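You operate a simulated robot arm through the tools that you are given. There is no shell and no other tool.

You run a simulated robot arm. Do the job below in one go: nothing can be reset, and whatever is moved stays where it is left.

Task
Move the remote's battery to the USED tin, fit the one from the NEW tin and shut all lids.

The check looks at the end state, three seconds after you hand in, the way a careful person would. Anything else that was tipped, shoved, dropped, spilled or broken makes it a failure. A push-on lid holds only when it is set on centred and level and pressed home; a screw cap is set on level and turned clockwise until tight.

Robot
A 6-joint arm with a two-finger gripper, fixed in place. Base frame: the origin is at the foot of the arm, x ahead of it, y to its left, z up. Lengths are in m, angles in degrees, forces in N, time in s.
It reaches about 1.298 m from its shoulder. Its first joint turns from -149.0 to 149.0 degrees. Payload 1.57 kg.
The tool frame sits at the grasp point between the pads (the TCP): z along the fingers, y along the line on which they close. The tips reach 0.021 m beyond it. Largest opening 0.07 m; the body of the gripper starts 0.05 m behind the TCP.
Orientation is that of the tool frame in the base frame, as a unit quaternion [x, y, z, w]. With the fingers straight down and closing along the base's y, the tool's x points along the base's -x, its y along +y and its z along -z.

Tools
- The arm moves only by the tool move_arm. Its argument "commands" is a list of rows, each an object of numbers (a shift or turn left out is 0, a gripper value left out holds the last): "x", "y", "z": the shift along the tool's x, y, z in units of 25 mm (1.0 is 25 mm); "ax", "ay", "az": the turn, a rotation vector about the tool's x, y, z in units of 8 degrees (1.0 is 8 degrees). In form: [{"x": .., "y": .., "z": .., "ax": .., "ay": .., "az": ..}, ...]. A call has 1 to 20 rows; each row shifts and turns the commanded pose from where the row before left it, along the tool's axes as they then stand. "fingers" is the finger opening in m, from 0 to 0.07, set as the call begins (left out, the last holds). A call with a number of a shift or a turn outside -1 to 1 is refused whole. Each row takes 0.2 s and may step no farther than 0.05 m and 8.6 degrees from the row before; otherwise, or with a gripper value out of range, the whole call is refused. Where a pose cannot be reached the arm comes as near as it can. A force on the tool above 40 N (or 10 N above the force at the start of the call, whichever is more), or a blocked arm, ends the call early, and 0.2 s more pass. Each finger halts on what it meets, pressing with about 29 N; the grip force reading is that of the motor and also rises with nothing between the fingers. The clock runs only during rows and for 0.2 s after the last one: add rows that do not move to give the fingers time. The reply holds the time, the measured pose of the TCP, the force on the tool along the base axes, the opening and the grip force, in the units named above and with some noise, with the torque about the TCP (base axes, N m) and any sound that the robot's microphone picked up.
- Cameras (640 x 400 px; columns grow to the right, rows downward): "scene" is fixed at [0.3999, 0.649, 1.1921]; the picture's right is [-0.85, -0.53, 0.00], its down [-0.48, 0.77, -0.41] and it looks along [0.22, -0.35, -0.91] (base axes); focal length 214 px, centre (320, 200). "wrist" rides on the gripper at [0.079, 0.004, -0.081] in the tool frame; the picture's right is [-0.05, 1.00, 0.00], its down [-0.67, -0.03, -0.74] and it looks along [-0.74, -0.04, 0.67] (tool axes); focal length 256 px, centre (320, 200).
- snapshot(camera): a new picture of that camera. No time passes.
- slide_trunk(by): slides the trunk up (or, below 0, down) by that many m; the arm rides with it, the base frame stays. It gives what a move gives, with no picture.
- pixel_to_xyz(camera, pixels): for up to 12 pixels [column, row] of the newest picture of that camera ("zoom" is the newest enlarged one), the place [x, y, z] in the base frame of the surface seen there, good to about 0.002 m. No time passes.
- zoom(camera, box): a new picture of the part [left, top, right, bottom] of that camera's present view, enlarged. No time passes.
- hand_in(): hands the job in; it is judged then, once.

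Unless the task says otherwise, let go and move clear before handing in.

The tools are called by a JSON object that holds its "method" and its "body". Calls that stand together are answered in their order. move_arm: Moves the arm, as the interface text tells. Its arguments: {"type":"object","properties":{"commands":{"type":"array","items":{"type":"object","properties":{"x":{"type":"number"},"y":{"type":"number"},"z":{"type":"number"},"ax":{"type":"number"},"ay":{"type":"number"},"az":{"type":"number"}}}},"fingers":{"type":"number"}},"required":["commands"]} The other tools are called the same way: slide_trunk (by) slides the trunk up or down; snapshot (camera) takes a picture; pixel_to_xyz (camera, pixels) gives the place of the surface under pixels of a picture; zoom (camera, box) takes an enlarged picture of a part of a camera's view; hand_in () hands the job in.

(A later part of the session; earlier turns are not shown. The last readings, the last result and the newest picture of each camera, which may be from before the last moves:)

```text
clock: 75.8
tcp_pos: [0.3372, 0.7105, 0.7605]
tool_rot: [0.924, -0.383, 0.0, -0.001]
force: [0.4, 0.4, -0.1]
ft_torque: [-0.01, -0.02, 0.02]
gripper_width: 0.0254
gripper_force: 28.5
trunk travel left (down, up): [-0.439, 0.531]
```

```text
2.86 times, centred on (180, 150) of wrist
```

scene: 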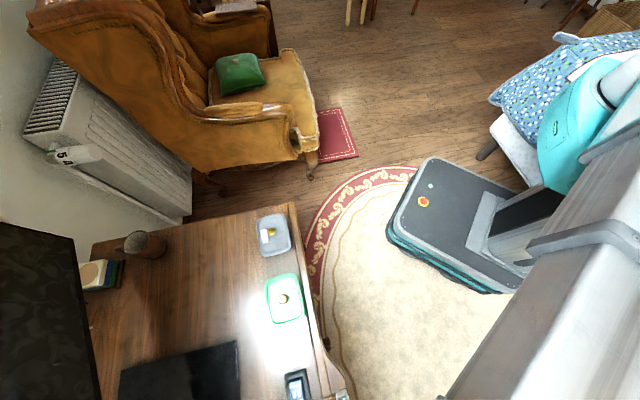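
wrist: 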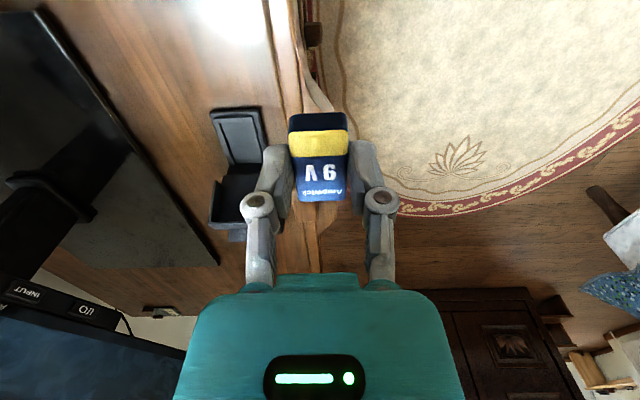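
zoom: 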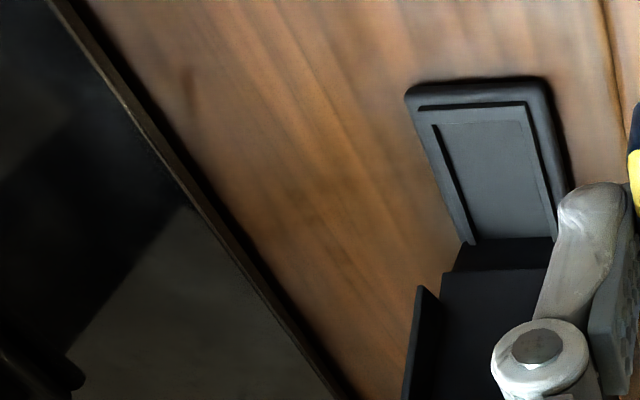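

The bay's far end is near (245,165). Zooming tightly there.

{"method": "zoom", "body": {"camera": "wrist", "box": [205, 100, 275, 150]}}

{"method": "zoom", "body": {"camera": "wrist", "box": [220, 145, 276, 180]}}

{"method": "pixel_to_xyz", "body": {"camera": "wrist", "pixels": [[235, 130], [240, 145], [245, 158], [222, 115], [212, 113], [258, 112], [236, 115], [228, 145], [235, 163], [250, 160], [245, 170], [240, 190]]}}

```text
8.00 times, centred on (240, 125) of wrist
```

zoom: 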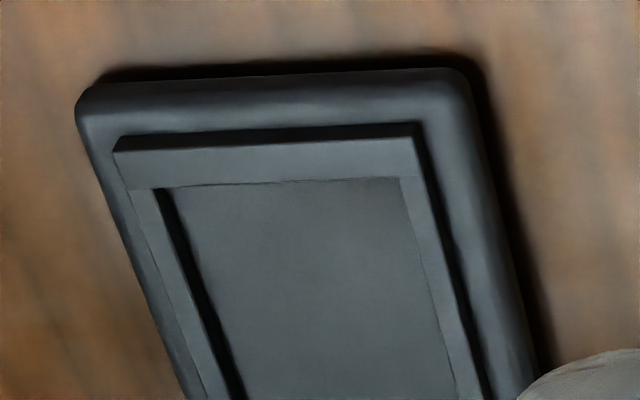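

```text
11.43 times, centred on (248, 162) of wrist
```

zoom: 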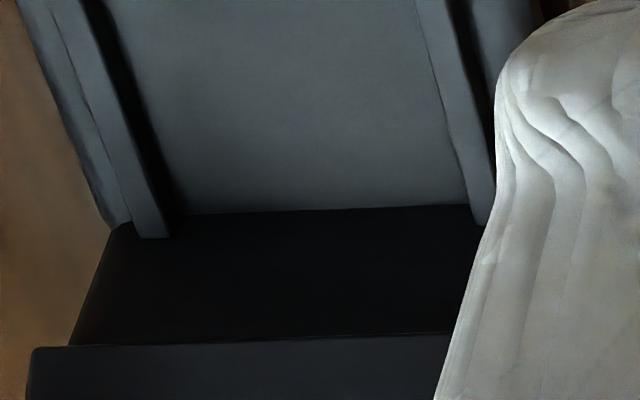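

```text
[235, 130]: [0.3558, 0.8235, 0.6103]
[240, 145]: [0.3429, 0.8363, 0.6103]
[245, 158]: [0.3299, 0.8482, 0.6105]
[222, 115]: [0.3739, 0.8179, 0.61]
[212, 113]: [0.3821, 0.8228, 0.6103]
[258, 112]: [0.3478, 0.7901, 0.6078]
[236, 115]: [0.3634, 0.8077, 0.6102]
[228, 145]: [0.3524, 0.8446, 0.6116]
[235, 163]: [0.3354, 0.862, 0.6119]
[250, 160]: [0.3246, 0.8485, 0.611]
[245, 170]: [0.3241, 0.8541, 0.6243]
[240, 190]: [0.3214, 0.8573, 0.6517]
```

The bay is a shallow tray (floor 0.610, 3 mm U-lip) ending at the hinge wall, and the new battery faces the right way. Moving it over the bay to reproduce the old battery's seat.

{"method": "move_arm", "body": {"commands": [{"x": -0.742, "y": -0.892}, {"x": -0.742, "y": -0.892}, {"x": -0.742, "y": -0.892}, {"x": -0.742, "y": -0.892}, {}]}}

{"method": "move_arm", "body": {"commands": [{}]}}

{"method": "move_arm", "body": {"commands": [{}]}}

{"method": "snapshot", "body": {"camera": "wrist"}}

```text
clock: 77.0
tcp_pos: [0.3467, 0.8251, 0.7613]
tool_rot: [0.924, -0.382, 0.001, -0.001]
force: [0.3, -0.1, -0.7]
ft_torque: [0.0, 0.0, -0.01]
gripper_width: 0.0256
gripper_force: 28.5
trunk travel left (down, up): [-0.439, 0.531]
```

```text
clock: 77.4
tcp_pos: [0.3479, 0.8244, 0.7609]
tool_rot: [0.924, -0.383, 0.001, -0.001]
force: [0.1, -0.4, -0.5]
ft_torque: [0.01, 0.0, 0.05]
gripper_width: 0.0254
gripper_force: 28.9
trunk travel left (down, up): [-0.439, 0.531]
```

```text
clock: 77.8
tcp_pos: [0.3459, 0.8251, 0.7603]
tool_rot: [0.924, -0.382, 0.0, -0.001]
force: [-0.5, 0.0, -0.8]
ft_torque: [0.01, 0.05, -0.04]
gripper_width: 0.0256
gripper_force: 28.9
trunk travel left (down, up): [-0.439, 0.531]
```

```text
taken
```

wrist: 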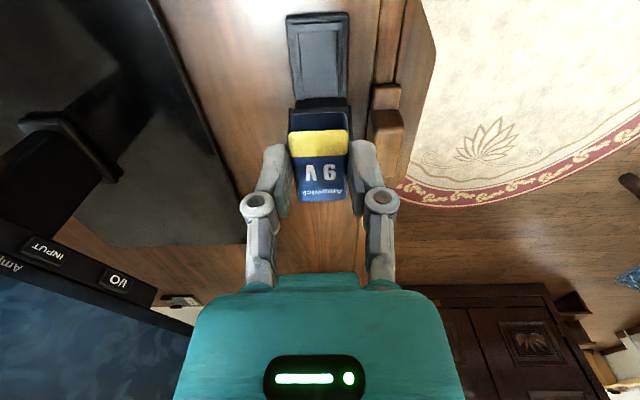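

Position matches the earlier view of the bay. I'll take the same zoom as when the old battery was lifted, to compare lateral alignment.

{"method": "zoom", "body": {"camera": "wrist", "box": [250, 20, 400, 130]}}

```text
3.64 times, centred on (325, 75) of wrist
```

zoom: 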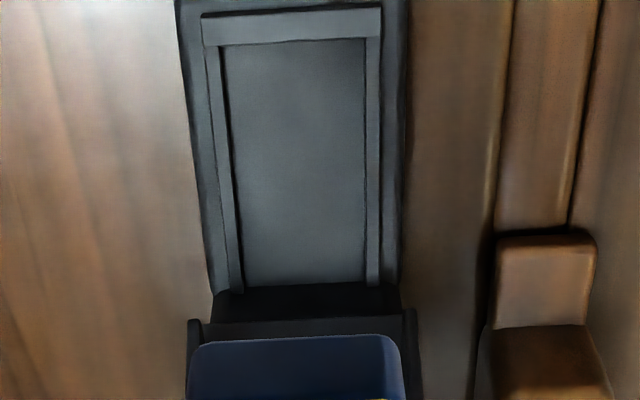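

The bay is ~1.1 mm to the left compared with before, so I'll shift y −1.2 mm and descend to just above the seat.

{"method": "move_arm", "body": {"commands": [{"y": -0.048}, {}]}}

{"method": "slide_trunk", "body": {"by": -0.1}}

{"method": "snapshot", "body": {"camera": "wrist"}}

{"method": "zoom", "body": {"camera": "wrist", "box": [240, 50, 400, 220]}}

```text
clock: 78.4
tcp_pos: [0.3481, 0.8259, 0.7618]
tool_rot: [0.924, -0.383, 0.001, -0.001]
force: [0.5, 0.1, -0.3]
ft_torque: [0.0, 0.0, 0.01]
gripper_width: 0.0253
gripper_force: 29.5
trunk travel left (down, up): [-0.439, 0.531]
```

```text
clock: 79.8
tcp_pos: [0.3481, 0.8256, 0.6605]
tool_rot: [0.924, -0.383, 0.0, -0.001]
force: [0.1, 0.0, -0.1]
ft_torque: [0.01, 0.01, 0.01]
gripper_width: 0.0254
gripper_force: 29.2
trunk travel left (down, up): [-0.339, 0.631]
```

```text
taken
```

wrist: 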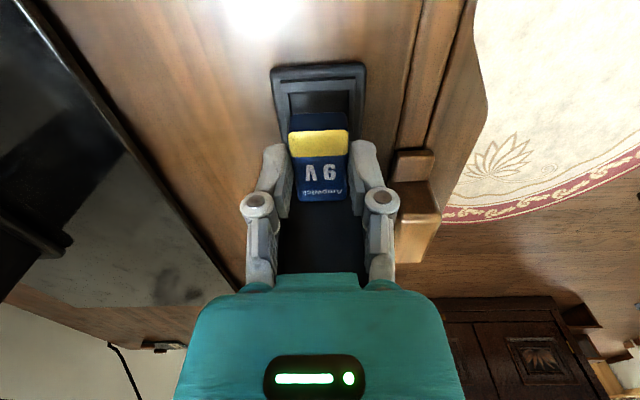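

```text
2.35 times, centred on (320, 135) of wrist
```

zoom: 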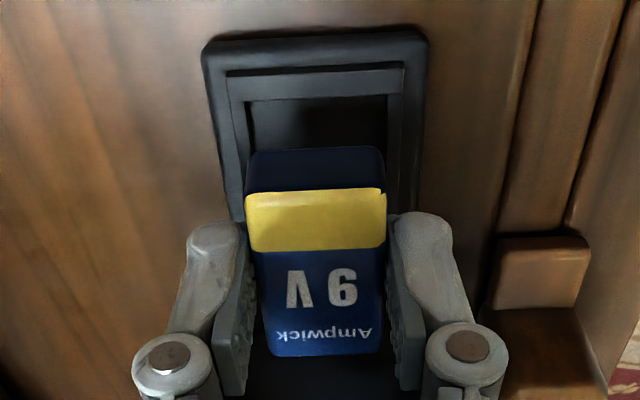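

The battery lines up with the bay rails. Lowering the rest in small steps while watching force.

{"method": "slide_trunk", "body": {"by": -0.02}}

{"method": "slide_trunk", "body": {"by": -0.002}}

{"method": "slide_trunk", "body": {"by": -0.0015}}

{"method": "snapshot", "body": {"camera": "wrist"}}

{"method": "zoom", "body": {"camera": "wrist", "box": [240, 60, 400, 220]}}

```text
clock: 80.4
tcp_pos: [0.3463, 0.8262, 0.641]
tool_rot: [0.924, -0.383, 0.001, 0.0]
force: [0.1, 0.7, -0.5]
ft_torque: [-0.02, -0.02, 0.0]
gripper_width: 0.0255
gripper_force: 28.9
trunk travel left (down, up): [-0.319, 0.651]
```

```text
clock: 80.9
tcp_pos: [0.3477, 0.8262, 0.6384]
tool_rot: [0.924, -0.383, 0.001, -0.001]
force: [0.2, 1.4, 4.1]
ft_torque: [-0.03, -0.01, 0.01]
gripper_width: 0.026
gripper_force: 29.4
trunk travel left (down, up): [-0.317, 0.653]
```

```text
clock: 81.5
tcp_pos: [0.3483, 0.8253, 0.6385]
tool_rot: [0.924, -0.383, 0.001, -0.001]
force: [0.8, 3.8, 19.8]
ft_torque: [-0.18, -0.27, 0.05]
gripper_width: 0.0256
gripper_force: 28.8
trunk travel left (down, up): [-0.315, 0.655]
```

```text
taken
```

wrist: 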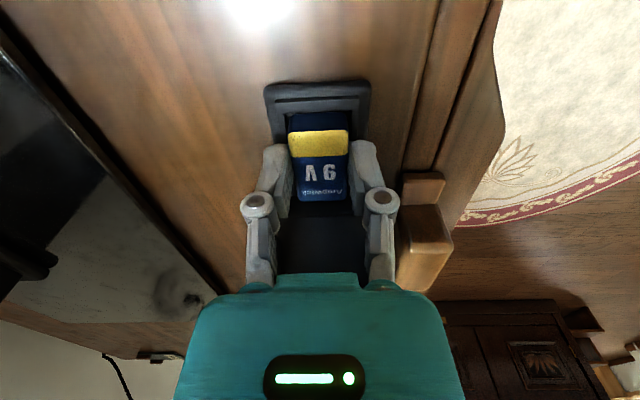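

```text
2.50 times, centred on (320, 140) of wrist
```

zoom: 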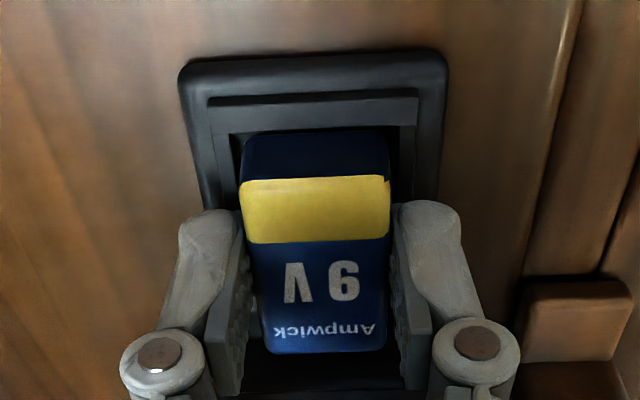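

Contact started ~2–3 mm higher than expected, with the load at the battery's near end, so it may be resting on the near lip. Zooming in to check.

{"method": "zoom", "body": {"camera": "wrist", "box": [275, 75, 367, 135]}}

{"method": "pixel_to_xyz", "body": {"camera": "wrist", "pixels": [[318, 112], [318, 117], [318, 122], [318, 108], [318, 103], [318, 100], [318, 95], [300, 116], [340, 116], [290, 105], [290, 112], [346, 110]]}}

```text
6.67 times, centred on (321, 105) of wrist
```

zoom: 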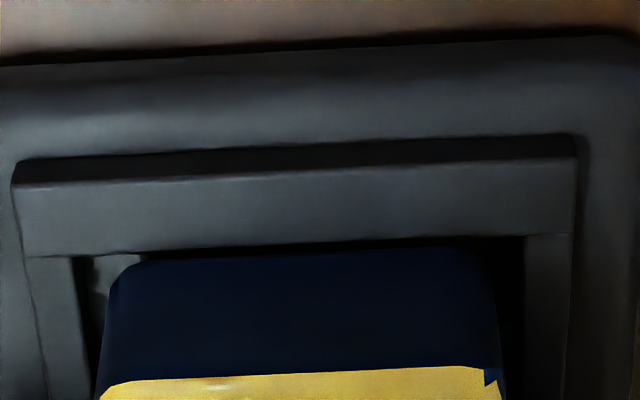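

```text
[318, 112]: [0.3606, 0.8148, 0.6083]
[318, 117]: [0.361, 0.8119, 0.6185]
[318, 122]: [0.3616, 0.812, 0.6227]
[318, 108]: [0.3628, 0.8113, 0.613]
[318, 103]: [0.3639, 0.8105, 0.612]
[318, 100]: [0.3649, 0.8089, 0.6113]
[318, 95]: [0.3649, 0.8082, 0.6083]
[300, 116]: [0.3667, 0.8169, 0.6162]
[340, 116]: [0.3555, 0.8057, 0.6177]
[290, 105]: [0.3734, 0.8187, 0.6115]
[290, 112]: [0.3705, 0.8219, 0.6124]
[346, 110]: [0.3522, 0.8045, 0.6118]
```

The battery's near face (−0.3185 along the axis) is nearly flush with the lip's inner edge. I'll check the top surface heights for tilt before deciding.

{"method": "pixel_to_xyz", "body": {"camera": "wrist", "pixels": [[300, 135], [320, 135], [340, 135], [320, 148], [320, 160], [305, 165], [340, 165], [320, 182], [320, 192], [310, 197], [335, 196], [320, 127]]}}

```text
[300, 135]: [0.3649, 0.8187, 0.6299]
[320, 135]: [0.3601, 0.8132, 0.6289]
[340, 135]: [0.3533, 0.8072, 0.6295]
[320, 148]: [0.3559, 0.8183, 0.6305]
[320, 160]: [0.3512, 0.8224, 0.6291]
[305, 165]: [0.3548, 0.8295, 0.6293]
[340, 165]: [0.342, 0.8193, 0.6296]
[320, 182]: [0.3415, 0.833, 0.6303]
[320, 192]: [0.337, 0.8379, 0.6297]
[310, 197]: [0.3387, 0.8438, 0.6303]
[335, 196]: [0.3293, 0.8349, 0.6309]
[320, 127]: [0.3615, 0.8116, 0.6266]
```

Top surface reads 0.630 versus 0.6263 for the old one when seated, so it's sitting on the near lip. I'll raise 5 mm, move 2.8 mm toward the hinge and lower again.

{"method": "slide_trunk", "body": {"by": 0.006}}

{"method": "move_arm", "body": {"commands": [{"x": -0.11}, {}]}}

{"method": "slide_trunk", "body": {"by": -0.003}}

{"method": "zoom", "body": {"camera": "wrist", "box": [275, 75, 367, 135]}}

```text
clock: 82.0
tcp_pos: [0.3474, 0.8254, 0.6439]
tool_rot: [0.924, -0.383, 0.001, -0.001]
force: [0.4, -0.1, -0.9]
ft_torque: [0.0, -0.02, 0.02]
gripper_width: 0.0254
gripper_force: 28.9
trunk travel left (down, up): [-0.321, 0.649]
```

```text
clock: 82.6
tcp_pos: [0.3454, 0.8259, 0.6438]
tool_rot: [0.924, -0.383, 0.0, 0.0]
force: [-0.4, -0.3, -0.6]
ft_torque: [0.0, -0.02, 0.02]
gripper_width: 0.0254
gripper_force: 28.5
trunk travel left (down, up): [-0.321, 0.649]
```

```text
clock: 83.1
tcp_pos: [0.3442, 0.8272, 0.6412]
tool_rot: [0.924, -0.383, 0.0, -0.001]
force: [0.0, -0.3, -0.5]
ft_torque: [-0.01, -0.01, -0.02]
gripper_width: 0.0255
gripper_force: 29.6
trunk travel left (down, up): [-0.318, 0.652]
```

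```text
6.67 times, centred on (321, 105) of wrist
```

zoom: 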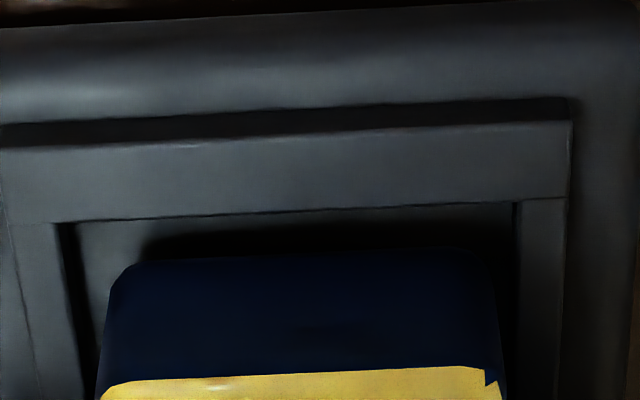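

Now a strip of bay floor shows between the lip and the battery; it's ~0.8 mm right of centre, so I'll trim that and lower.

{"method": "move_arm", "body": {"commands": [{"y": -0.03}, {}]}}

{"method": "slide_trunk", "body": {"by": -0.002}}

{"method": "slide_trunk", "body": {"by": -0.0015}}

{"method": "slide_trunk", "body": {"by": -0.0015}}

{"method": "zoom", "body": {"camera": "wrist", "box": [275, 75, 367, 135]}}

```text
clock: 83.7
tcp_pos: [0.3463, 0.8264, 0.6401]
tool_rot: [0.924, -0.382, 0.0, -0.001]
force: [-0.8, 0.2, 0.3]
ft_torque: [-0.04, 0.0, 0.06]
gripper_width: 0.0258
gripper_force: 28.6
trunk travel left (down, up): [-0.318, 0.652]
```

```text
clock: 84.2
tcp_pos: [0.3457, 0.8284, 0.639]
tool_rot: [0.924, -0.383, 0.0, -0.001]
force: [-0.6, 0.3, -0.7]
ft_torque: [0.0, 0.02, 0.02]
gripper_width: 0.0256
gripper_force: 28.8
trunk travel left (down, up): [-0.316, 0.654]
```

```text
clock: 84.8
tcp_pos: [0.3456, 0.8272, 0.6376]
tool_rot: [0.924, -0.383, 0.001, 0.0]
force: [0.3, -0.3, -0.3]
ft_torque: [-0.03, 0.05, 0.02]
gripper_width: 0.0251
gripper_force: 29.0
trunk travel left (down, up): [-0.315, 0.655]
```

```text
clock: 85.3
tcp_pos: [0.3461, 0.8281, 0.6348]
tool_rot: [0.924, -0.382, 0.001, 0.0]
force: [-0.6, -0.1, 5.7]
ft_torque: [0.18, 0.14, -0.01]
gripper_width: 0.0256
gripper_force: 29.2
trunk travel left (down, up): [-0.313, 0.657]
heard: click
```

```text
6.67 times, centred on (321, 105) of wrist
```

zoom: 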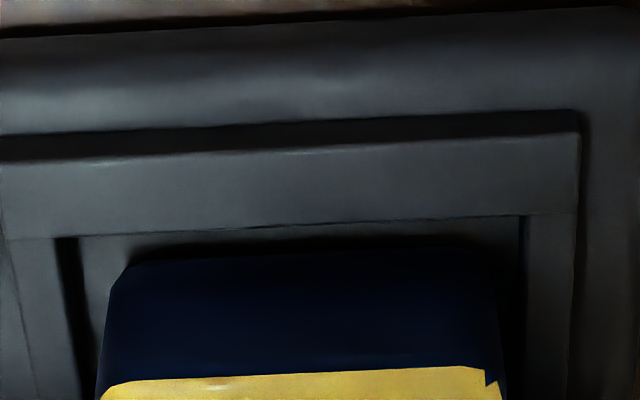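

A click was heard as the terminals' end seated. I'll open the fingers and rise clear, then inspect.

{"method": "move_arm", "body": {"commands": [{}, {}, {}], "fingers": 0.045}}

{"method": "slide_trunk", "body": {"by": 0.125}}

{"method": "snapshot", "body": {"camera": "wrist"}}

{"method": "zoom", "body": {"camera": "wrist", "box": [260, 0, 390, 120]}}

```text
clock: 86.1
tcp_pos: [0.3447, 0.8264, 0.6349]
tool_rot: [0.924, -0.383, 0.001, -0.001]
force: [-0.1, -0.3, 0.2]
ft_torque: [-0.02, 0.02, -0.01]
gripper_width: 0.0452
gripper_force: 0.0
trunk travel left (down, up): [-0.313, 0.657]
```

```text
clock: 87.6
tcp_pos: [0.3453, 0.8285, 0.76]
tool_rot: [0.924, -0.382, 0.001, -0.001]
force: [0.2, -0.5, -0.1]
ft_torque: [0.0, -0.02, 0.03]
gripper_width: 0.0451
gripper_force: 0.1
trunk travel left (down, up): [-0.438, 0.532]
```

```text
taken
```

wrist: 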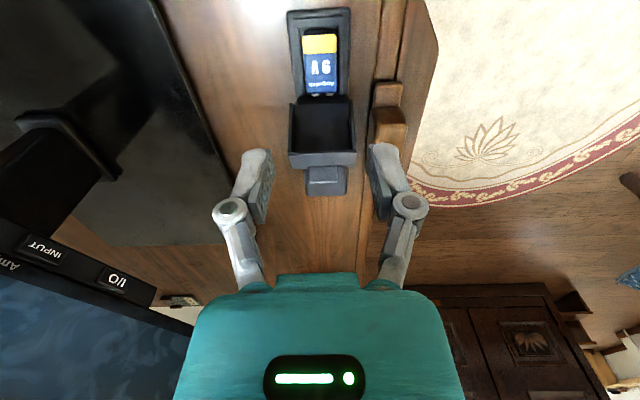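

```text
3.33 times, centred on (325, 60) of wrist
```

zoom: 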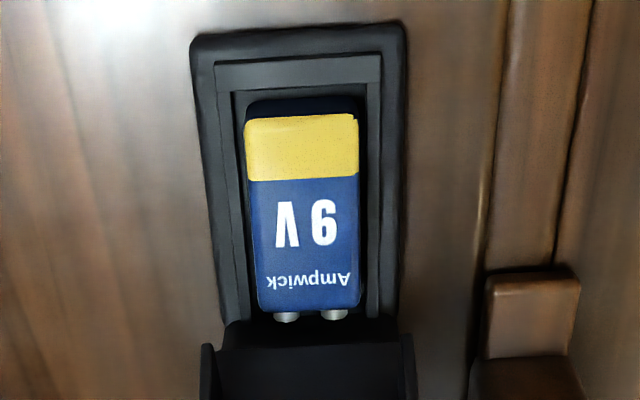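

The new battery lies in the bay with terminals toward the hinge. Checking its top height for level seating.

{"method": "pixel_to_xyz", "body": {"camera": "wrist", "pixels": [[306, 38], [335, 37], [320, 40], [320, 60], [308, 75], [336, 75], [320, 88], [310, 90], [335, 88], [312, 96], [326, 95], [320, 98]]}}

```text
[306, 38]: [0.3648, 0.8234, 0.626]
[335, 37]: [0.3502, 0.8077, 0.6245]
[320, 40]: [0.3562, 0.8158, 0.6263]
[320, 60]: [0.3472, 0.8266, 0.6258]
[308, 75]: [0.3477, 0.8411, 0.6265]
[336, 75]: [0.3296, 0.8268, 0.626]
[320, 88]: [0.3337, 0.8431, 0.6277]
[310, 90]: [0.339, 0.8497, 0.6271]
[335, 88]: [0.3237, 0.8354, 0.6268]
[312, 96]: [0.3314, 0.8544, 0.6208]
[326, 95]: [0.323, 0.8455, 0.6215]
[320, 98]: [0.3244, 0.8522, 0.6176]
```

The top reads ≈0.626, same as the old battery when seated. Next, the remote's lid: I'll close the fingers and go behind the standing lid (over the remote body) at safe height.

{"method": "move_arm", "body": {"commands": [{"x": -0.85}, {"x": -0.85}, {"x": -0.85}, {"x": -0.85}, {}], "fingers": 0.0}}

{"method": "snapshot", "body": {"camera": "wrist"}}

{"method": "zoom", "body": {"camera": "wrist", "box": [250, 0, 410, 120]}}

```text
clock: 88.8
tcp_pos: [0.2841, 0.8886, 0.7601]
tool_rot: [0.924, -0.383, 0.001, -0.001]
force: [0.2, 0.0, -0.3]
ft_torque: [0.0, 0.03, 0.0]
gripper_width: 0.0002
gripper_force: 28.6
trunk travel left (down, up): [-0.438, 0.532]
```

```text
taken
```

wrist: 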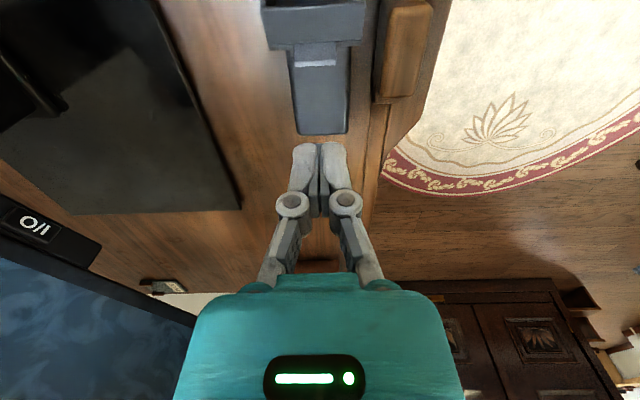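

```text
3.33 times, centred on (330, 60) of wrist
```

zoom: 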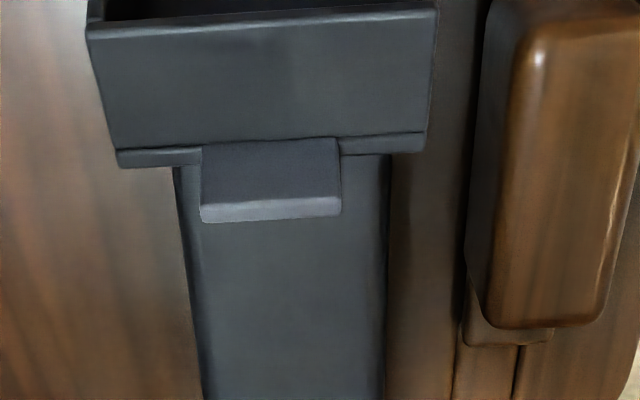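

The lid's end wall, tab (zoom (270,180)) and the remote's body behind it are visible. Measuring them.

{"method": "pixel_to_xyz", "body": {"camera": "zoom", "pixels": [[270, 60], [270, 120], [150, 155], [400, 145], [270, 160], [270, 195], [270, 215], [210, 215], [335, 210], [290, 300], [280, 380], [560, 250]]}}

```text
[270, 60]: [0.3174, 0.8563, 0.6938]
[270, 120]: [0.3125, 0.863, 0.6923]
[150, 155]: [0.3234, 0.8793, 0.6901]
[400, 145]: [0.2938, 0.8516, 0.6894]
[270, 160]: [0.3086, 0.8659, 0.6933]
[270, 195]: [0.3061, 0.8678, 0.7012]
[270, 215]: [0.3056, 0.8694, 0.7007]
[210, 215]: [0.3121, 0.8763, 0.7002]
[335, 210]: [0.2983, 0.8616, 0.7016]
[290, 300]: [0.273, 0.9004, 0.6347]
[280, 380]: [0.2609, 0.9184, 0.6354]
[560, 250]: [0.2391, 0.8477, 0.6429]
```

Tab tip is 21 mm ahead of the fingers at z≈0.70; body top 0.635. I'll lower so the tips are at ~0.68 and start pushing the lid forward gently.

{"method": "slide_trunk", "body": {"by": -0.058}}

{"method": "move_arm", "body": {"commands": [{"x": 0.3}, {"x": 0.3}, {"x": 0.3}, {"x": 0.3}, {}]}}

{"method": "snapshot", "body": {"camera": "wrist"}}

```text
clock: 89.8
tcp_pos: [0.2853, 0.8878, 0.7013]
tool_rot: [0.924, -0.382, 0.0, -0.001]
force: [0.2, -0.4, -0.6]
ft_torque: [-0.04, 0.03, -0.01]
gripper_width: 0.0
gripper_force: 28.5
trunk travel left (down, up): [-0.38, 0.59]
```

```text
clock: 91.0
tcp_pos: [0.3064, 0.8652, 0.702]
tool_rot: [0.924, -0.384, 0.001, 0.0]
force: [-0.4, -1.4, 0.1]
ft_torque: [0.0, 0.02, 0.0]
gripper_width: 0.0
gripper_force: 28.2
trunk travel left (down, up): [-0.38, 0.59]
```

```text
taken
```

wrist: 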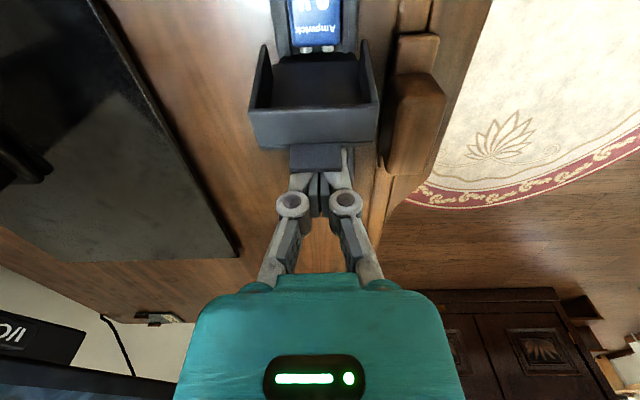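

The fingers are now pushing the tab with almost no force. Continuing forward.

{"method": "move_arm", "body": {"commands": [{"x": 0.3}, {"x": 0.3}, {"x": 0.3}, {}]}}

{"method": "snapshot", "body": {"camera": "wrist"}}

```text
clock: 92.0
tcp_pos: [0.3205, 0.8522, 0.7022]
tool_rot: [0.924, -0.382, 0.001, -0.001]
force: [0.2, -0.4, 0.8]
ft_torque: [0.02, 0.01, 0.01]
gripper_width: 0.0002
gripper_force: 28.8
trunk travel left (down, up): [-0.38, 0.59]
```

```text
taken
```

wrist: 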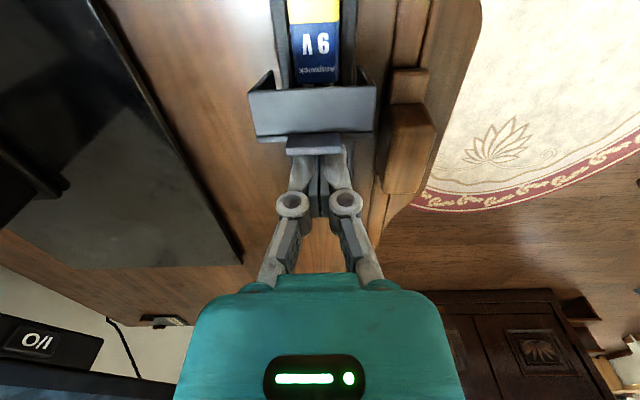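

The lid is now about vertical (end wall at (312,110)). Continuing the push.

{"method": "move_arm", "body": {"commands": [{"x": 0.3}, {"x": 0.3}, {"x": 0.3}, {}]}}

{"method": "snapshot", "body": {"camera": "wrist"}}

```text
clock: 93.0
tcp_pos: [0.3371, 0.8335, 0.7028]
tool_rot: [0.924, -0.383, 0.0, 0.0]
force: [-0.2, 0.8, 0.3]
ft_torque: [0.0, 0.02, -0.01]
gripper_width: 0.0004
gripper_force: 28.7
trunk travel left (down, up): [-0.38, 0.59]
```

```text
taken
```

wrist: 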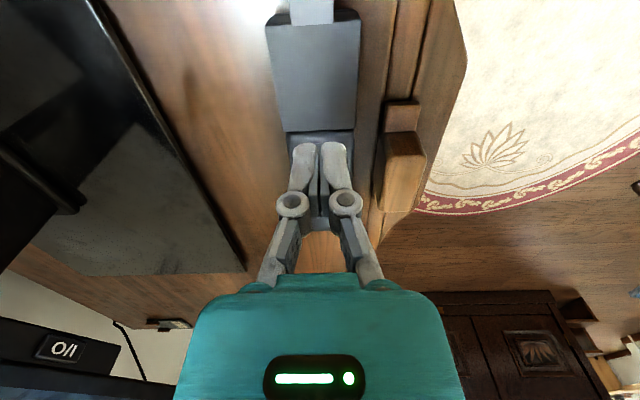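

The lid dropped forward over the battery. I'll measure how closed it is.

{"method": "pixel_to_xyz", "body": {"camera": "wrist", "pixels": [[312, 120], [312, 100], [312, 75], [312, 50], [312, 30], [275, 30], [350, 28], [285, 120], [348, 115], [312, 10], [325, 137]]}}

{"method": "zoom", "body": {"camera": "wrist", "box": [250, 0, 380, 150]}}

```text
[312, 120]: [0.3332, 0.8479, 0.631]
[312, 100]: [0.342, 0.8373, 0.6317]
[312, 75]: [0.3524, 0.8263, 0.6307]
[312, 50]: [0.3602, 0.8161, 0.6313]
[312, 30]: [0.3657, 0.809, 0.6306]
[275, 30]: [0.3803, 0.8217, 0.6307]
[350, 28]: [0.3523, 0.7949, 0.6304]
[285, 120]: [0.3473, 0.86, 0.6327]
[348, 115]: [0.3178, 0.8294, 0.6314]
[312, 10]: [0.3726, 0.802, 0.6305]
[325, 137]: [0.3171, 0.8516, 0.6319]
```

```text
2.67 times, centred on (315, 75) of wrist
```

zoom: 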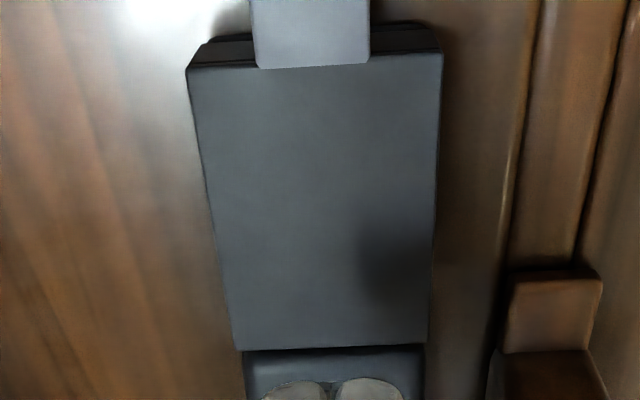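

The lid is flat at z≈0.631 all over. I'll press down near its free end with closed fingertips to make sure it latches.

{"method": "move_arm", "body": {"commands": [{"x": 0.45}, {"x": 0.45}, {}]}}

{"method": "slide_trunk", "body": {"by": -0.046}}

{"method": "slide_trunk", "body": {"by": -0.003}}

{"method": "slide_trunk", "body": {"by": -0.0015}}

```text
clock: 93.8
tcp_pos: [0.3547, 0.8173, 0.7032]
tool_rot: [0.924, -0.383, 0.001, -0.001]
force: [0.6, -0.2, -0.9]
ft_torque: [-0.01, 0.0, 0.04]
gripper_width: 0.0001
gripper_force: 28.3
trunk travel left (down, up): [-0.38, 0.59]
```

```text
clock: 94.7
tcp_pos: [0.3544, 0.8181, 0.6558]
tool_rot: [0.923, -0.384, 0.0, -0.002]
force: [-0.4, -0.7, -0.3]
ft_torque: [-0.02, -0.02, -0.04]
gripper_width: 0.0
gripper_force: 28.8
trunk travel left (down, up): [-0.334, 0.636]
```

```text
clock: 95.2
tcp_pos: [0.3554, 0.8176, 0.6548]
tool_rot: [0.924, -0.383, 0.001, -0.001]
force: [0.4, 0.6, -0.5]
ft_torque: [-0.01, 0.01, -0.01]
gripper_width: 0.0001
gripper_force: 28.4
trunk travel left (down, up): [-0.331, 0.639]
```

```text
clock: 95.7
tcp_pos: [0.3543, 0.8183, 0.6512]
tool_rot: [0.924, -0.384, 0.0, -0.001]
force: [-1.0, 0.0, 0.5]
ft_torque: [-0.03, 0.01, 0.0]
gripper_width: 0.0
gripper_force: 28.9
trunk travel left (down, up): [-0.33, 0.64]
```

{"method": "slide_trunk", "body": {"by": -0.0015}}

{"method": "slide_trunk", "body": {"by": -0.001}}

```text
clock: 96.2
tcp_pos: [0.3549, 0.8173, 0.6505]
tool_rot: [0.924, -0.383, 0.0, -0.001]
force: [0.2, 0.3, 2.3]
ft_torque: [-0.01, -0.01, -0.03]
gripper_width: 0.0062
gripper_force: 29.1
trunk travel left (down, up): [-0.328, 0.642]
```

```text
clock: 96.7
tcp_pos: [0.3545, 0.8182, 0.6495]
tool_rot: [0.924, -0.382, 0.001, -0.002]
force: [0.2, 2.5, 7.5]
ft_torque: [0.11, 0.09, -0.01]
gripper_width: 0.0058
gripper_force: 28.7
trunk travel left (down, up): [-0.327, 0.643]
```

Contact at 7.5 N, but the finger opening now reads 0.006 — I'll look before pressing more.

{"method": "snapshot", "body": {"camera": "wrist"}}

{"method": "zoom", "body": {"camera": "wrist", "box": [240, 80, 400, 220]}}

```text
taken
```

wrist: 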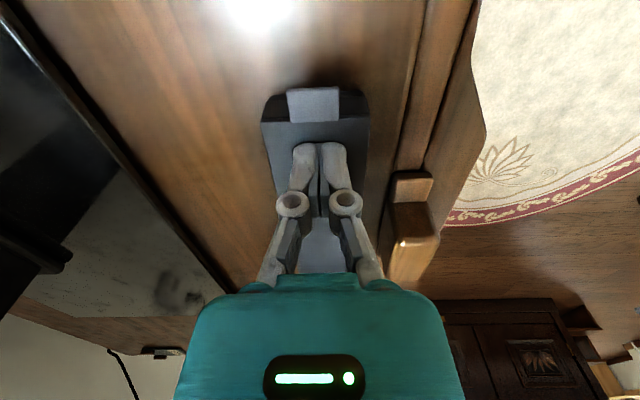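

```text
2.86 times, centred on (320, 150) of wrist
```

zoom: 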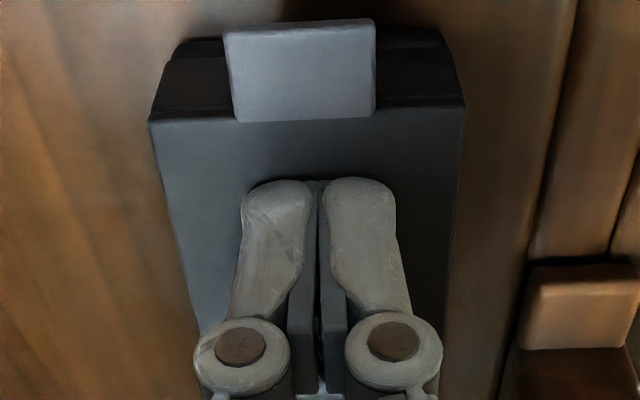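

Nothing is between the fingers; they just splay slightly under load. Pressing a little further.

{"method": "slide_trunk", "body": {"by": -0.0015}}

{"method": "slide_trunk", "body": {"by": -0.0015}}

```text
clock: 97.2
tcp_pos: [0.3535, 0.8175, 0.6484]
tool_rot: [0.924, -0.382, 0.001, -0.001]
force: [0.9, 6.4, 19.4]
ft_torque: [0.19, 0.06, -0.01]
gripper_width: 0.0062
gripper_force: 28.4
trunk travel left (down, up): [-0.326, 0.644]
heard: click
```

```text
clock: 97.7
tcp_pos: [0.3542, 0.8168, 0.6491]
tool_rot: [0.924, -0.383, 0.001, -0.002]
force: [1.2, 10.3, 33.7]
ft_torque: [0.36, 0.17, -0.08]
gripper_width: 0.0061
gripper_force: 28.6
trunk travel left (down, up): [-0.324, 0.646]
```

A click was heard and the force then rose firmly, so the remote's lid is latched. Backing off and checking.

{"method": "slide_trunk", "body": {"by": 0.11}}

{"method": "snapshot", "body": {"camera": "wrist"}}

{"method": "zoom", "body": {"camera": "wrist", "box": [250, 0, 410, 130]}}

{"method": "pixel_to_xyz", "body": {"camera": "wrist", "pixels": [[320, 25], [320, 45], [320, 65], [320, 85], [305, 30], [340, 30], [305, 75], [340, 75]]}}

```text
clock: 99.2
tcp_pos: [0.3554, 0.8186, 0.7562]
tool_rot: [0.924, -0.383, 0.001, 0.0]
force: [-0.5, -0.4, 0.2]
ft_torque: [-0.02, 0.01, 0.0]
gripper_width: 0.0
gripper_force: 28.8
trunk travel left (down, up): [-0.434, 0.536]
```

```text
taken
```

wrist: 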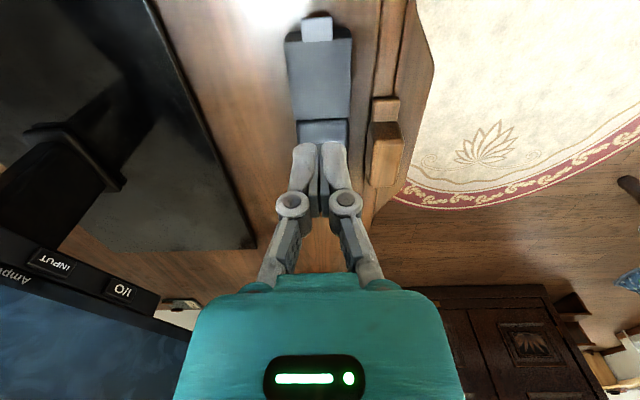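

```text
3.08 times, centred on (330, 65) of wrist
```

zoom: 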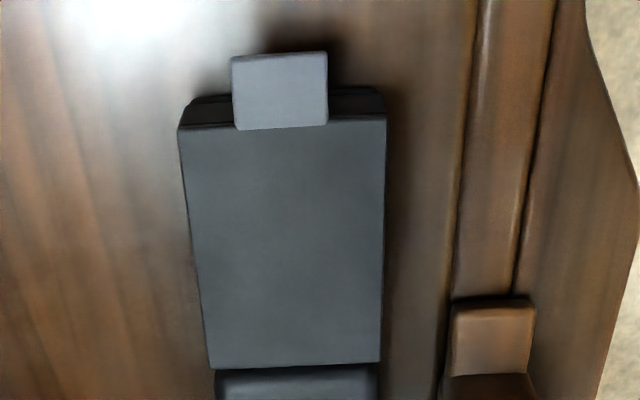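

```text
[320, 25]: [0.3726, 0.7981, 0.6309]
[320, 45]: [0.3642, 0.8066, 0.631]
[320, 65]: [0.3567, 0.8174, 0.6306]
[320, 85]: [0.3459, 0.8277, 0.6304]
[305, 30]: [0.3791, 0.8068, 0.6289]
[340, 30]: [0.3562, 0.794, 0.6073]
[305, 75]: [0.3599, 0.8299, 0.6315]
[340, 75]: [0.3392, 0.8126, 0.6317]
```

The remote is shut (panel at 0.631). Now I'll turn back to yaw 47° and go over the parked NEW lid's knob at (0.5628,0.7715).

{"method": "move_arm", "body": {"commands": [{"az": 1}, {"az": 1}, {"az": 1}, {"az": 1}, {"az": 1}, {"az": 1}, {"az": 1}, {"az": 1}, {"az": 1}, {"az": 1}, {"az": 1}, {}], "fingers": 0.06}}

{"method": "move_arm", "body": {"commands": [{"x": -0.535, "y": -0.92}, {"x": -0.535, "y": -0.92}, {"x": -0.535, "y": -0.92}, {"x": -0.535, "y": -0.92}, {"x": -0.535, "y": -0.92}, {"x": -0.535, "y": -0.92}, {"x": -0.535, "y": -0.92}, {"x": -0.535, "y": -0.92}, {}]}}

{"method": "snapshot", "body": {"camera": "wrist"}}

```text
clock: 101.8
tcp_pos: [0.3536, 0.8184, 0.7569]
tool_rot: [-0.398, 0.917, 0.001, 0.0]
force: [0.7, -0.3, -0.3]
ft_torque: [0.03, -0.02, 0.0]
gripper_width: 0.0598
gripper_force: 0.1
trunk travel left (down, up): [-0.434, 0.536]
```

```text
clock: 103.8
tcp_pos: [0.5634, 0.772, 0.755]
tool_rot: [-0.399, 0.917, -0.001, 0.001]
force: [-0.2, 0.4, 0.2]
ft_torque: [-0.02, 0.03, 0.02]
gripper_width: 0.0599
gripper_force: 0.0
trunk travel left (down, up): [-0.434, 0.536]
```

```text
taken
```

wrist: 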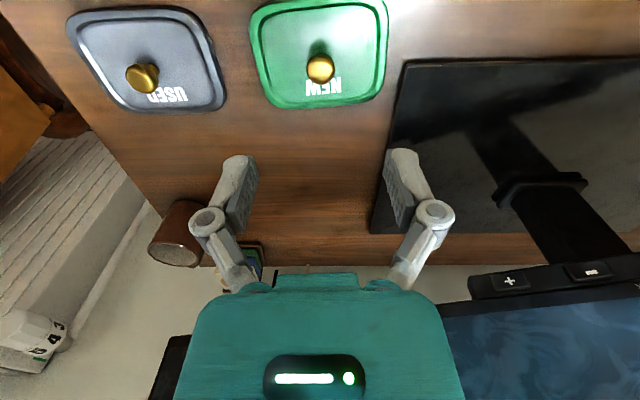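

The NEW lid's knob is at (320,69), the same as when I released it. Descending to the release height and gripping.

{"method": "slide_trunk", "body": {"by": -0.09}}

{"method": "snapshot", "body": {"camera": "wrist"}}

{"method": "slide_trunk", "body": {"by": -0.0315}}

{"method": "move_arm", "body": {"commands": [{}, {}, {}, {}, {}], "fingers": 0.0}}

{"method": "snapshot", "body": {"camera": "wrist"}}

```text
clock: 105.0
tcp_pos: [0.5621, 0.7711, 0.6665]
tool_rot: [-0.399, 0.917, 0.0, 0.001]
force: [0.4, -0.1, -0.4]
ft_torque: [-0.01, 0.02, 0.03]
gripper_width: 0.0601
gripper_force: 0.0
trunk travel left (down, up): [-0.344, 0.626]
```

```text
taken
```

wrist: 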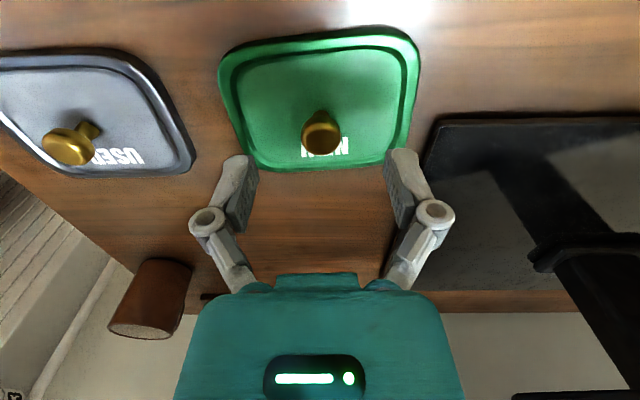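

```text
clock: 105.8
tcp_pos: [0.5627, 0.7713, 0.6345]
tool_rot: [-0.399, 0.917, 0.0, 0.001]
force: [-0.2, -0.2, -0.3]
ft_torque: [0.05, 0.03, -0.02]
gripper_width: 0.0599
gripper_force: 0.0
trunk travel left (down, up): [-0.313, 0.657]
```

```text
clock: 107.0
tcp_pos: [0.5619, 0.7706, 0.6353]
tool_rot: [-0.399, 0.917, 0.0, 0.001]
force: [0.5, 0.2, 2.1]
ft_torque: [0.01, 0.03, -0.03]
gripper_width: 0.0194
gripper_force: 29.2
trunk travel left (down, up): [-0.313, 0.657]
```

```text
taken
```

wrist: 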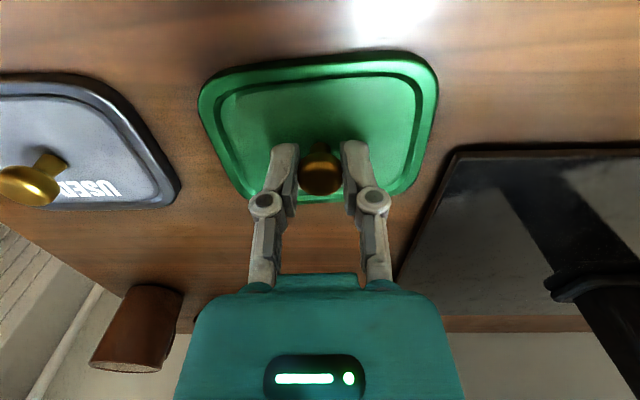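

The knob is gripped again. By my command bookkeeping the return to the tin is x +4.8, y +0.81 units; I'll lift 0.08 and carry the lid back over the NEW tin.

{"method": "slide_trunk", "body": {"by": 0.08}}

{"method": "move_arm", "body": {"commands": [{"x": 0.8, "y": 0.1347}, {"x": 0.8, "y": 0.1347}, {"x": 0.8, "y": 0.1347}, {"x": 0.8, "y": 0.1347}, {"x": 0.8, "y": 0.1347}, {"x": 0.8, "y": 0.1347}, {}, {}]}}

{"method": "move_arm", "body": {"commands": [{}]}}

{"method": "move_arm", "body": {"commands": [{}]}}

{"method": "snapshot", "body": {"camera": "wrist"}}

{"method": "snapshot", "body": {"camera": "scene"}}

```text
clock: 108.1
tcp_pos: [0.563, 0.7721, 0.7151]
tool_rot: [-0.398, 0.917, 0.0, 0.001]
force: [-0.6, -0.5, 0.0]
ft_torque: [-0.03, -0.04, -0.02]
gripper_width: 0.0193
gripper_force: 29.0
trunk travel left (down, up): [-0.393, 0.577]
```

```text
clock: 109.9
tcp_pos: [0.4649, 0.6985, 0.7151]
tool_rot: [-0.398, 0.917, 0.0, 0.001]
force: [-0.7, -0.1, -0.3]
ft_torque: [0.01, -0.01, 0.03]
gripper_width: 0.0191
gripper_force: 28.9
trunk travel left (down, up): [-0.393, 0.577]
```

```text
clock: 110.3
tcp_pos: [0.4648, 0.6964, 0.7151]
tool_rot: [-0.399, 0.917, 0.001, 0.0]
force: [0.5, -0.3, 0.1]
ft_torque: [0.0, 0.02, 0.0]
gripper_width: 0.0194
gripper_force: 28.7
trunk travel left (down, up): [-0.393, 0.577]
```

```text
clock: 110.7
tcp_pos: [0.4653, 0.6978, 0.7148]
tool_rot: [-0.398, 0.917, 0.001, 0.001]
force: [0.3, 0.2, -0.2]
ft_torque: [-0.01, 0.02, -0.01]
gripper_width: 0.0191
gripper_force: 29.2
trunk travel left (down, up): [-0.393, 0.577]
```

```text
taken
```

wrist: 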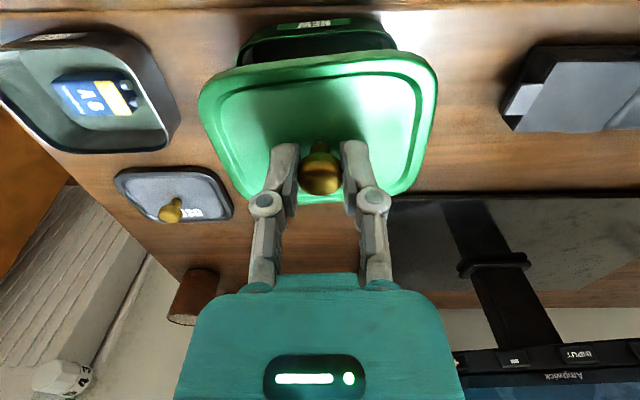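

```text
taken
```

scene: 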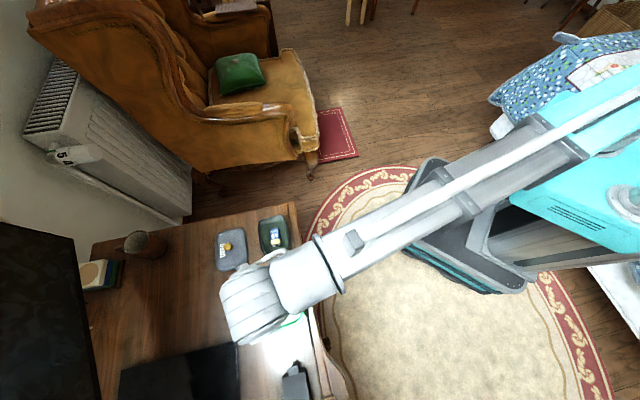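

Over the tin at (0.465,0.6976), matching the seat position. Lowering to about 1 cm above the rim to check lid/tin alignment.

{"method": "slide_trunk", "body": {"by": -0.038}}

{"method": "snapshot", "body": {"camera": "wrist"}}

{"method": "zoom", "body": {"camera": "wrist", "box": [180, 20, 460, 215]}}

```text
clock: 111.5
tcp_pos: [0.4646, 0.6974, 0.6786]
tool_rot: [-0.4, 0.917, 0.0, 0.001]
force: [-0.6, 0.3, 0.4]
ft_torque: [0.02, 0.01, -0.01]
gripper_width: 0.0192
gripper_force: 29.4
trunk travel left (down, up): [-0.355, 0.615]
```

```text
taken
```

wrist: 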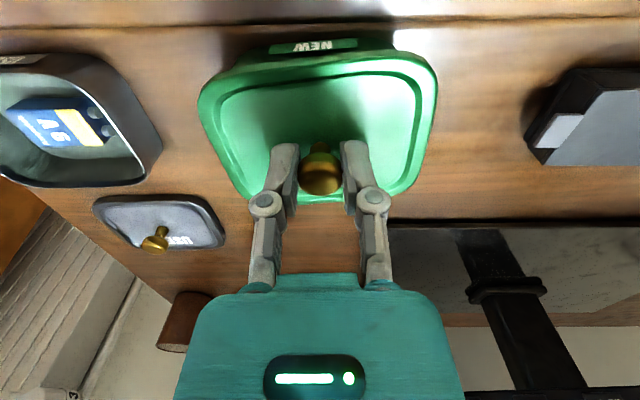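

```text
2.05 times, centred on (320, 118) of wrist
```

zoom: 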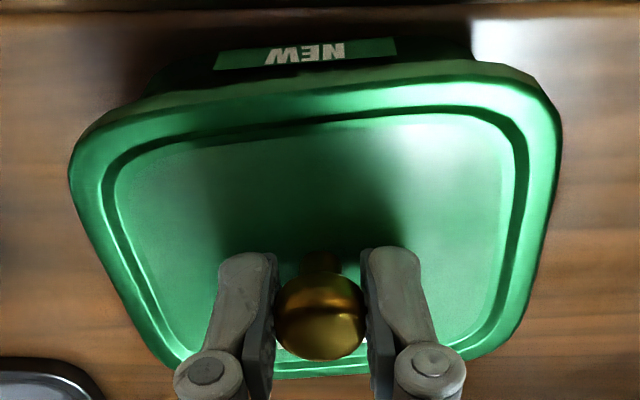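

The lid looks centred over the tin. Lowering toward the seat (TCP 0.6597) and pressing in small steps.

{"method": "slide_trunk", "body": {"by": -0.012}}

{"method": "slide_trunk", "body": {"by": -0.002}}

{"method": "slide_trunk", "body": {"by": -0.002}}

```text
clock: 112.2
tcp_pos: [0.465, 0.6968, 0.6653]
tool_rot: [-0.399, 0.917, 0.001, 0.001]
force: [1.9, 2.7, 8.8]
ft_torque: [0.29, -0.21, -0.01]
gripper_width: 0.0193
gripper_force: 28.9
trunk travel left (down, up): [-0.343, 0.627]
```

```text
clock: 112.7
tcp_pos: [0.464, 0.6967, 0.6647]
tool_rot: [-0.399, 0.917, 0.0, 0.002]
force: [0.7, 1.1, 16.8]
ft_torque: [0.55, -0.39, -0.03]
gripper_width: 0.0193
gripper_force: 29.1
trunk travel left (down, up): [-0.341, 0.629]
```

```text
clock: 113.2
tcp_pos: [0.4642, 0.6959, 0.6623]
tool_rot: [-0.399, 0.917, 0.0, 0.0]
force: [-2.1, -3.1, 16.6]
ft_torque: [0.32, -0.4, 0.0]
gripper_width: 0.0194
gripper_force: 29.4
trunk travel left (down, up): [-0.339, 0.631]
```

Contact began ~6 mm above the seat, with the load on the far (forward) edge. I'll look before pressing further.

{"method": "snapshot", "body": {"camera": "wrist"}}

{"method": "zoom", "body": {"camera": "wrist", "box": [180, 20, 460, 215]}}

{"method": "zoom", "body": {"camera": "scene", "box": [240, 250, 340, 340]}}

```text
taken
```

wrist: 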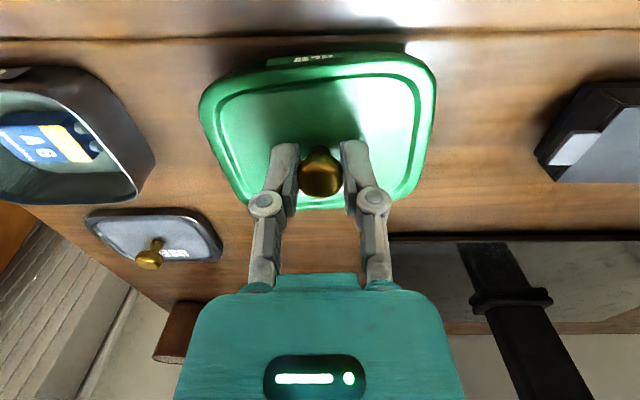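

```text
2.05 times, centred on (320, 118) of wrist
```

zoom: 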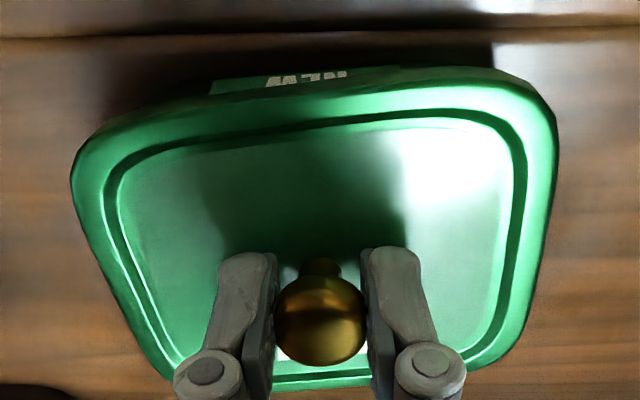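

```text
4.44 times, centred on (290, 295) of scene
```

zoom: 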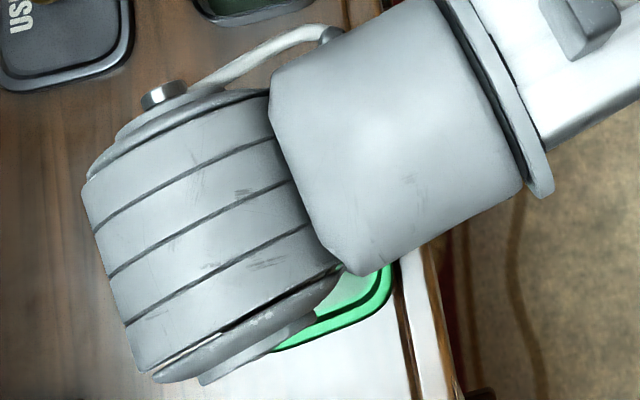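

I'll measure the lid's tilt across its rim points.

{"method": "pixel_to_xyz", "body": {"camera": "wrist", "pixels": [[240, 78], [310, 70], [400, 64], [222, 110], [425, 95], [235, 150], [412, 150], [245, 180], [405, 180], [325, 204], [280, 120], [370, 115]]}}

```text
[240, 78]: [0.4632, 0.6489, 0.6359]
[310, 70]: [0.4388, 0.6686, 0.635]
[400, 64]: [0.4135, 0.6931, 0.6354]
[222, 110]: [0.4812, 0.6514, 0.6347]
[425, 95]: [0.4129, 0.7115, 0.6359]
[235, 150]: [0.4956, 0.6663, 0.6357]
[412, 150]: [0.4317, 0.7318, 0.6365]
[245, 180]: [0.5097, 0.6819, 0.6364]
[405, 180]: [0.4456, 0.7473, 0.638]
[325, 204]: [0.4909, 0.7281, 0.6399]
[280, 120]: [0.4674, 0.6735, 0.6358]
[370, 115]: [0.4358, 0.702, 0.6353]
```

The back edge is at seat height (0.635) but the forward edge is 3–5 mm high, resting on the rim, so the lid is slightly too far back. I'll raise it, shift 1.5 mm forward, and try again.

{"method": "slide_trunk", "body": {"by": 0.008}}

{"method": "move_arm", "body": {"commands": [{"x": -0.06}, {}]}}

{"method": "snapshot", "body": {"camera": "wrist"}}

{"method": "pixel_to_xyz", "body": {"camera": "wrist", "pixels": [[240, 78], [310, 70], [400, 64], [222, 110], [425, 95], [235, 150], [412, 150], [245, 180], [405, 180], [325, 204]]}}

```text
clock: 113.8
tcp_pos: [0.466, 0.6967, 0.6692]
tool_rot: [-0.399, 0.917, 0.0, 0.001]
force: [-0.4, 0.4, -0.5]
ft_torque: [0.0, -0.03, 0.03]
gripper_width: 0.0196
gripper_force: 29.1
trunk travel left (down, up): [-0.347, 0.623]
```

```text
clock: 114.4
tcp_pos: [0.4657, 0.6987, 0.6683]
tool_rot: [-0.399, 0.917, 0.001, 0.001]
force: [0.0, -0.4, -0.7]
ft_torque: [-0.01, 0.01, -0.01]
gripper_width: 0.0196
gripper_force: 29.2
trunk travel left (down, up): [-0.347, 0.623]
```

```text
taken
```

wrist: 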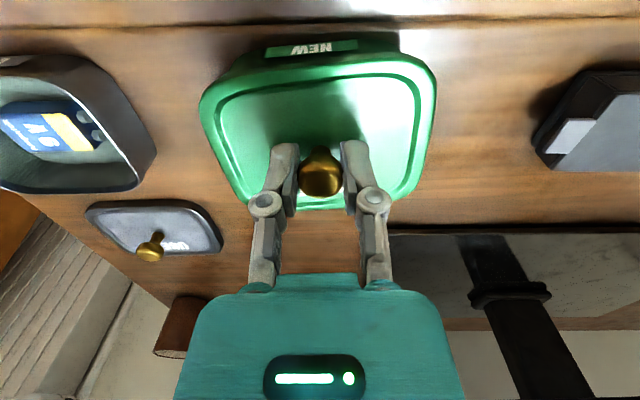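

```text
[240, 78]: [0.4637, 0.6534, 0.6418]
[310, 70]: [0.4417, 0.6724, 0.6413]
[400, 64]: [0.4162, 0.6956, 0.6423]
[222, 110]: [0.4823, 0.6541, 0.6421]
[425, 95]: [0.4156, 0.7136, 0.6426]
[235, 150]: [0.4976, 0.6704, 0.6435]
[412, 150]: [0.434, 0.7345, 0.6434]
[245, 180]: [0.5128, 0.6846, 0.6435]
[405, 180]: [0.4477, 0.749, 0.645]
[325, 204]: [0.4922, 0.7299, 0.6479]
```

The lid is pitched a bit in the grip (forward edge ~3 mm high). I'll lower gently to light contact, then release so it settles level on its own.

{"method": "slide_trunk", "body": {"by": -0.004}}

{"method": "slide_trunk", "body": {"by": -0.002}}

```text
clock: 114.9
tcp_pos: [0.4646, 0.6975, 0.6669]
tool_rot: [-0.399, 0.917, 0.001, 0.002]
force: [-1.0, 0.0, 16.0]
ft_torque: [-0.45, 0.4, 0.02]
gripper_width: 0.0193
gripper_force: 28.7
trunk travel left (down, up): [-0.343, 0.627]
```

```text
clock: 115.4
tcp_pos: [0.4649, 0.6985, 0.6641]
tool_rot: [-0.399, 0.917, 0.0, 0.001]
force: [-1.0, 1.0, 13.6]
ft_torque: [-0.39, 0.37, -0.05]
gripper_width: 0.0194
gripper_force: 28.9
trunk travel left (down, up): [-0.341, 0.629]
```

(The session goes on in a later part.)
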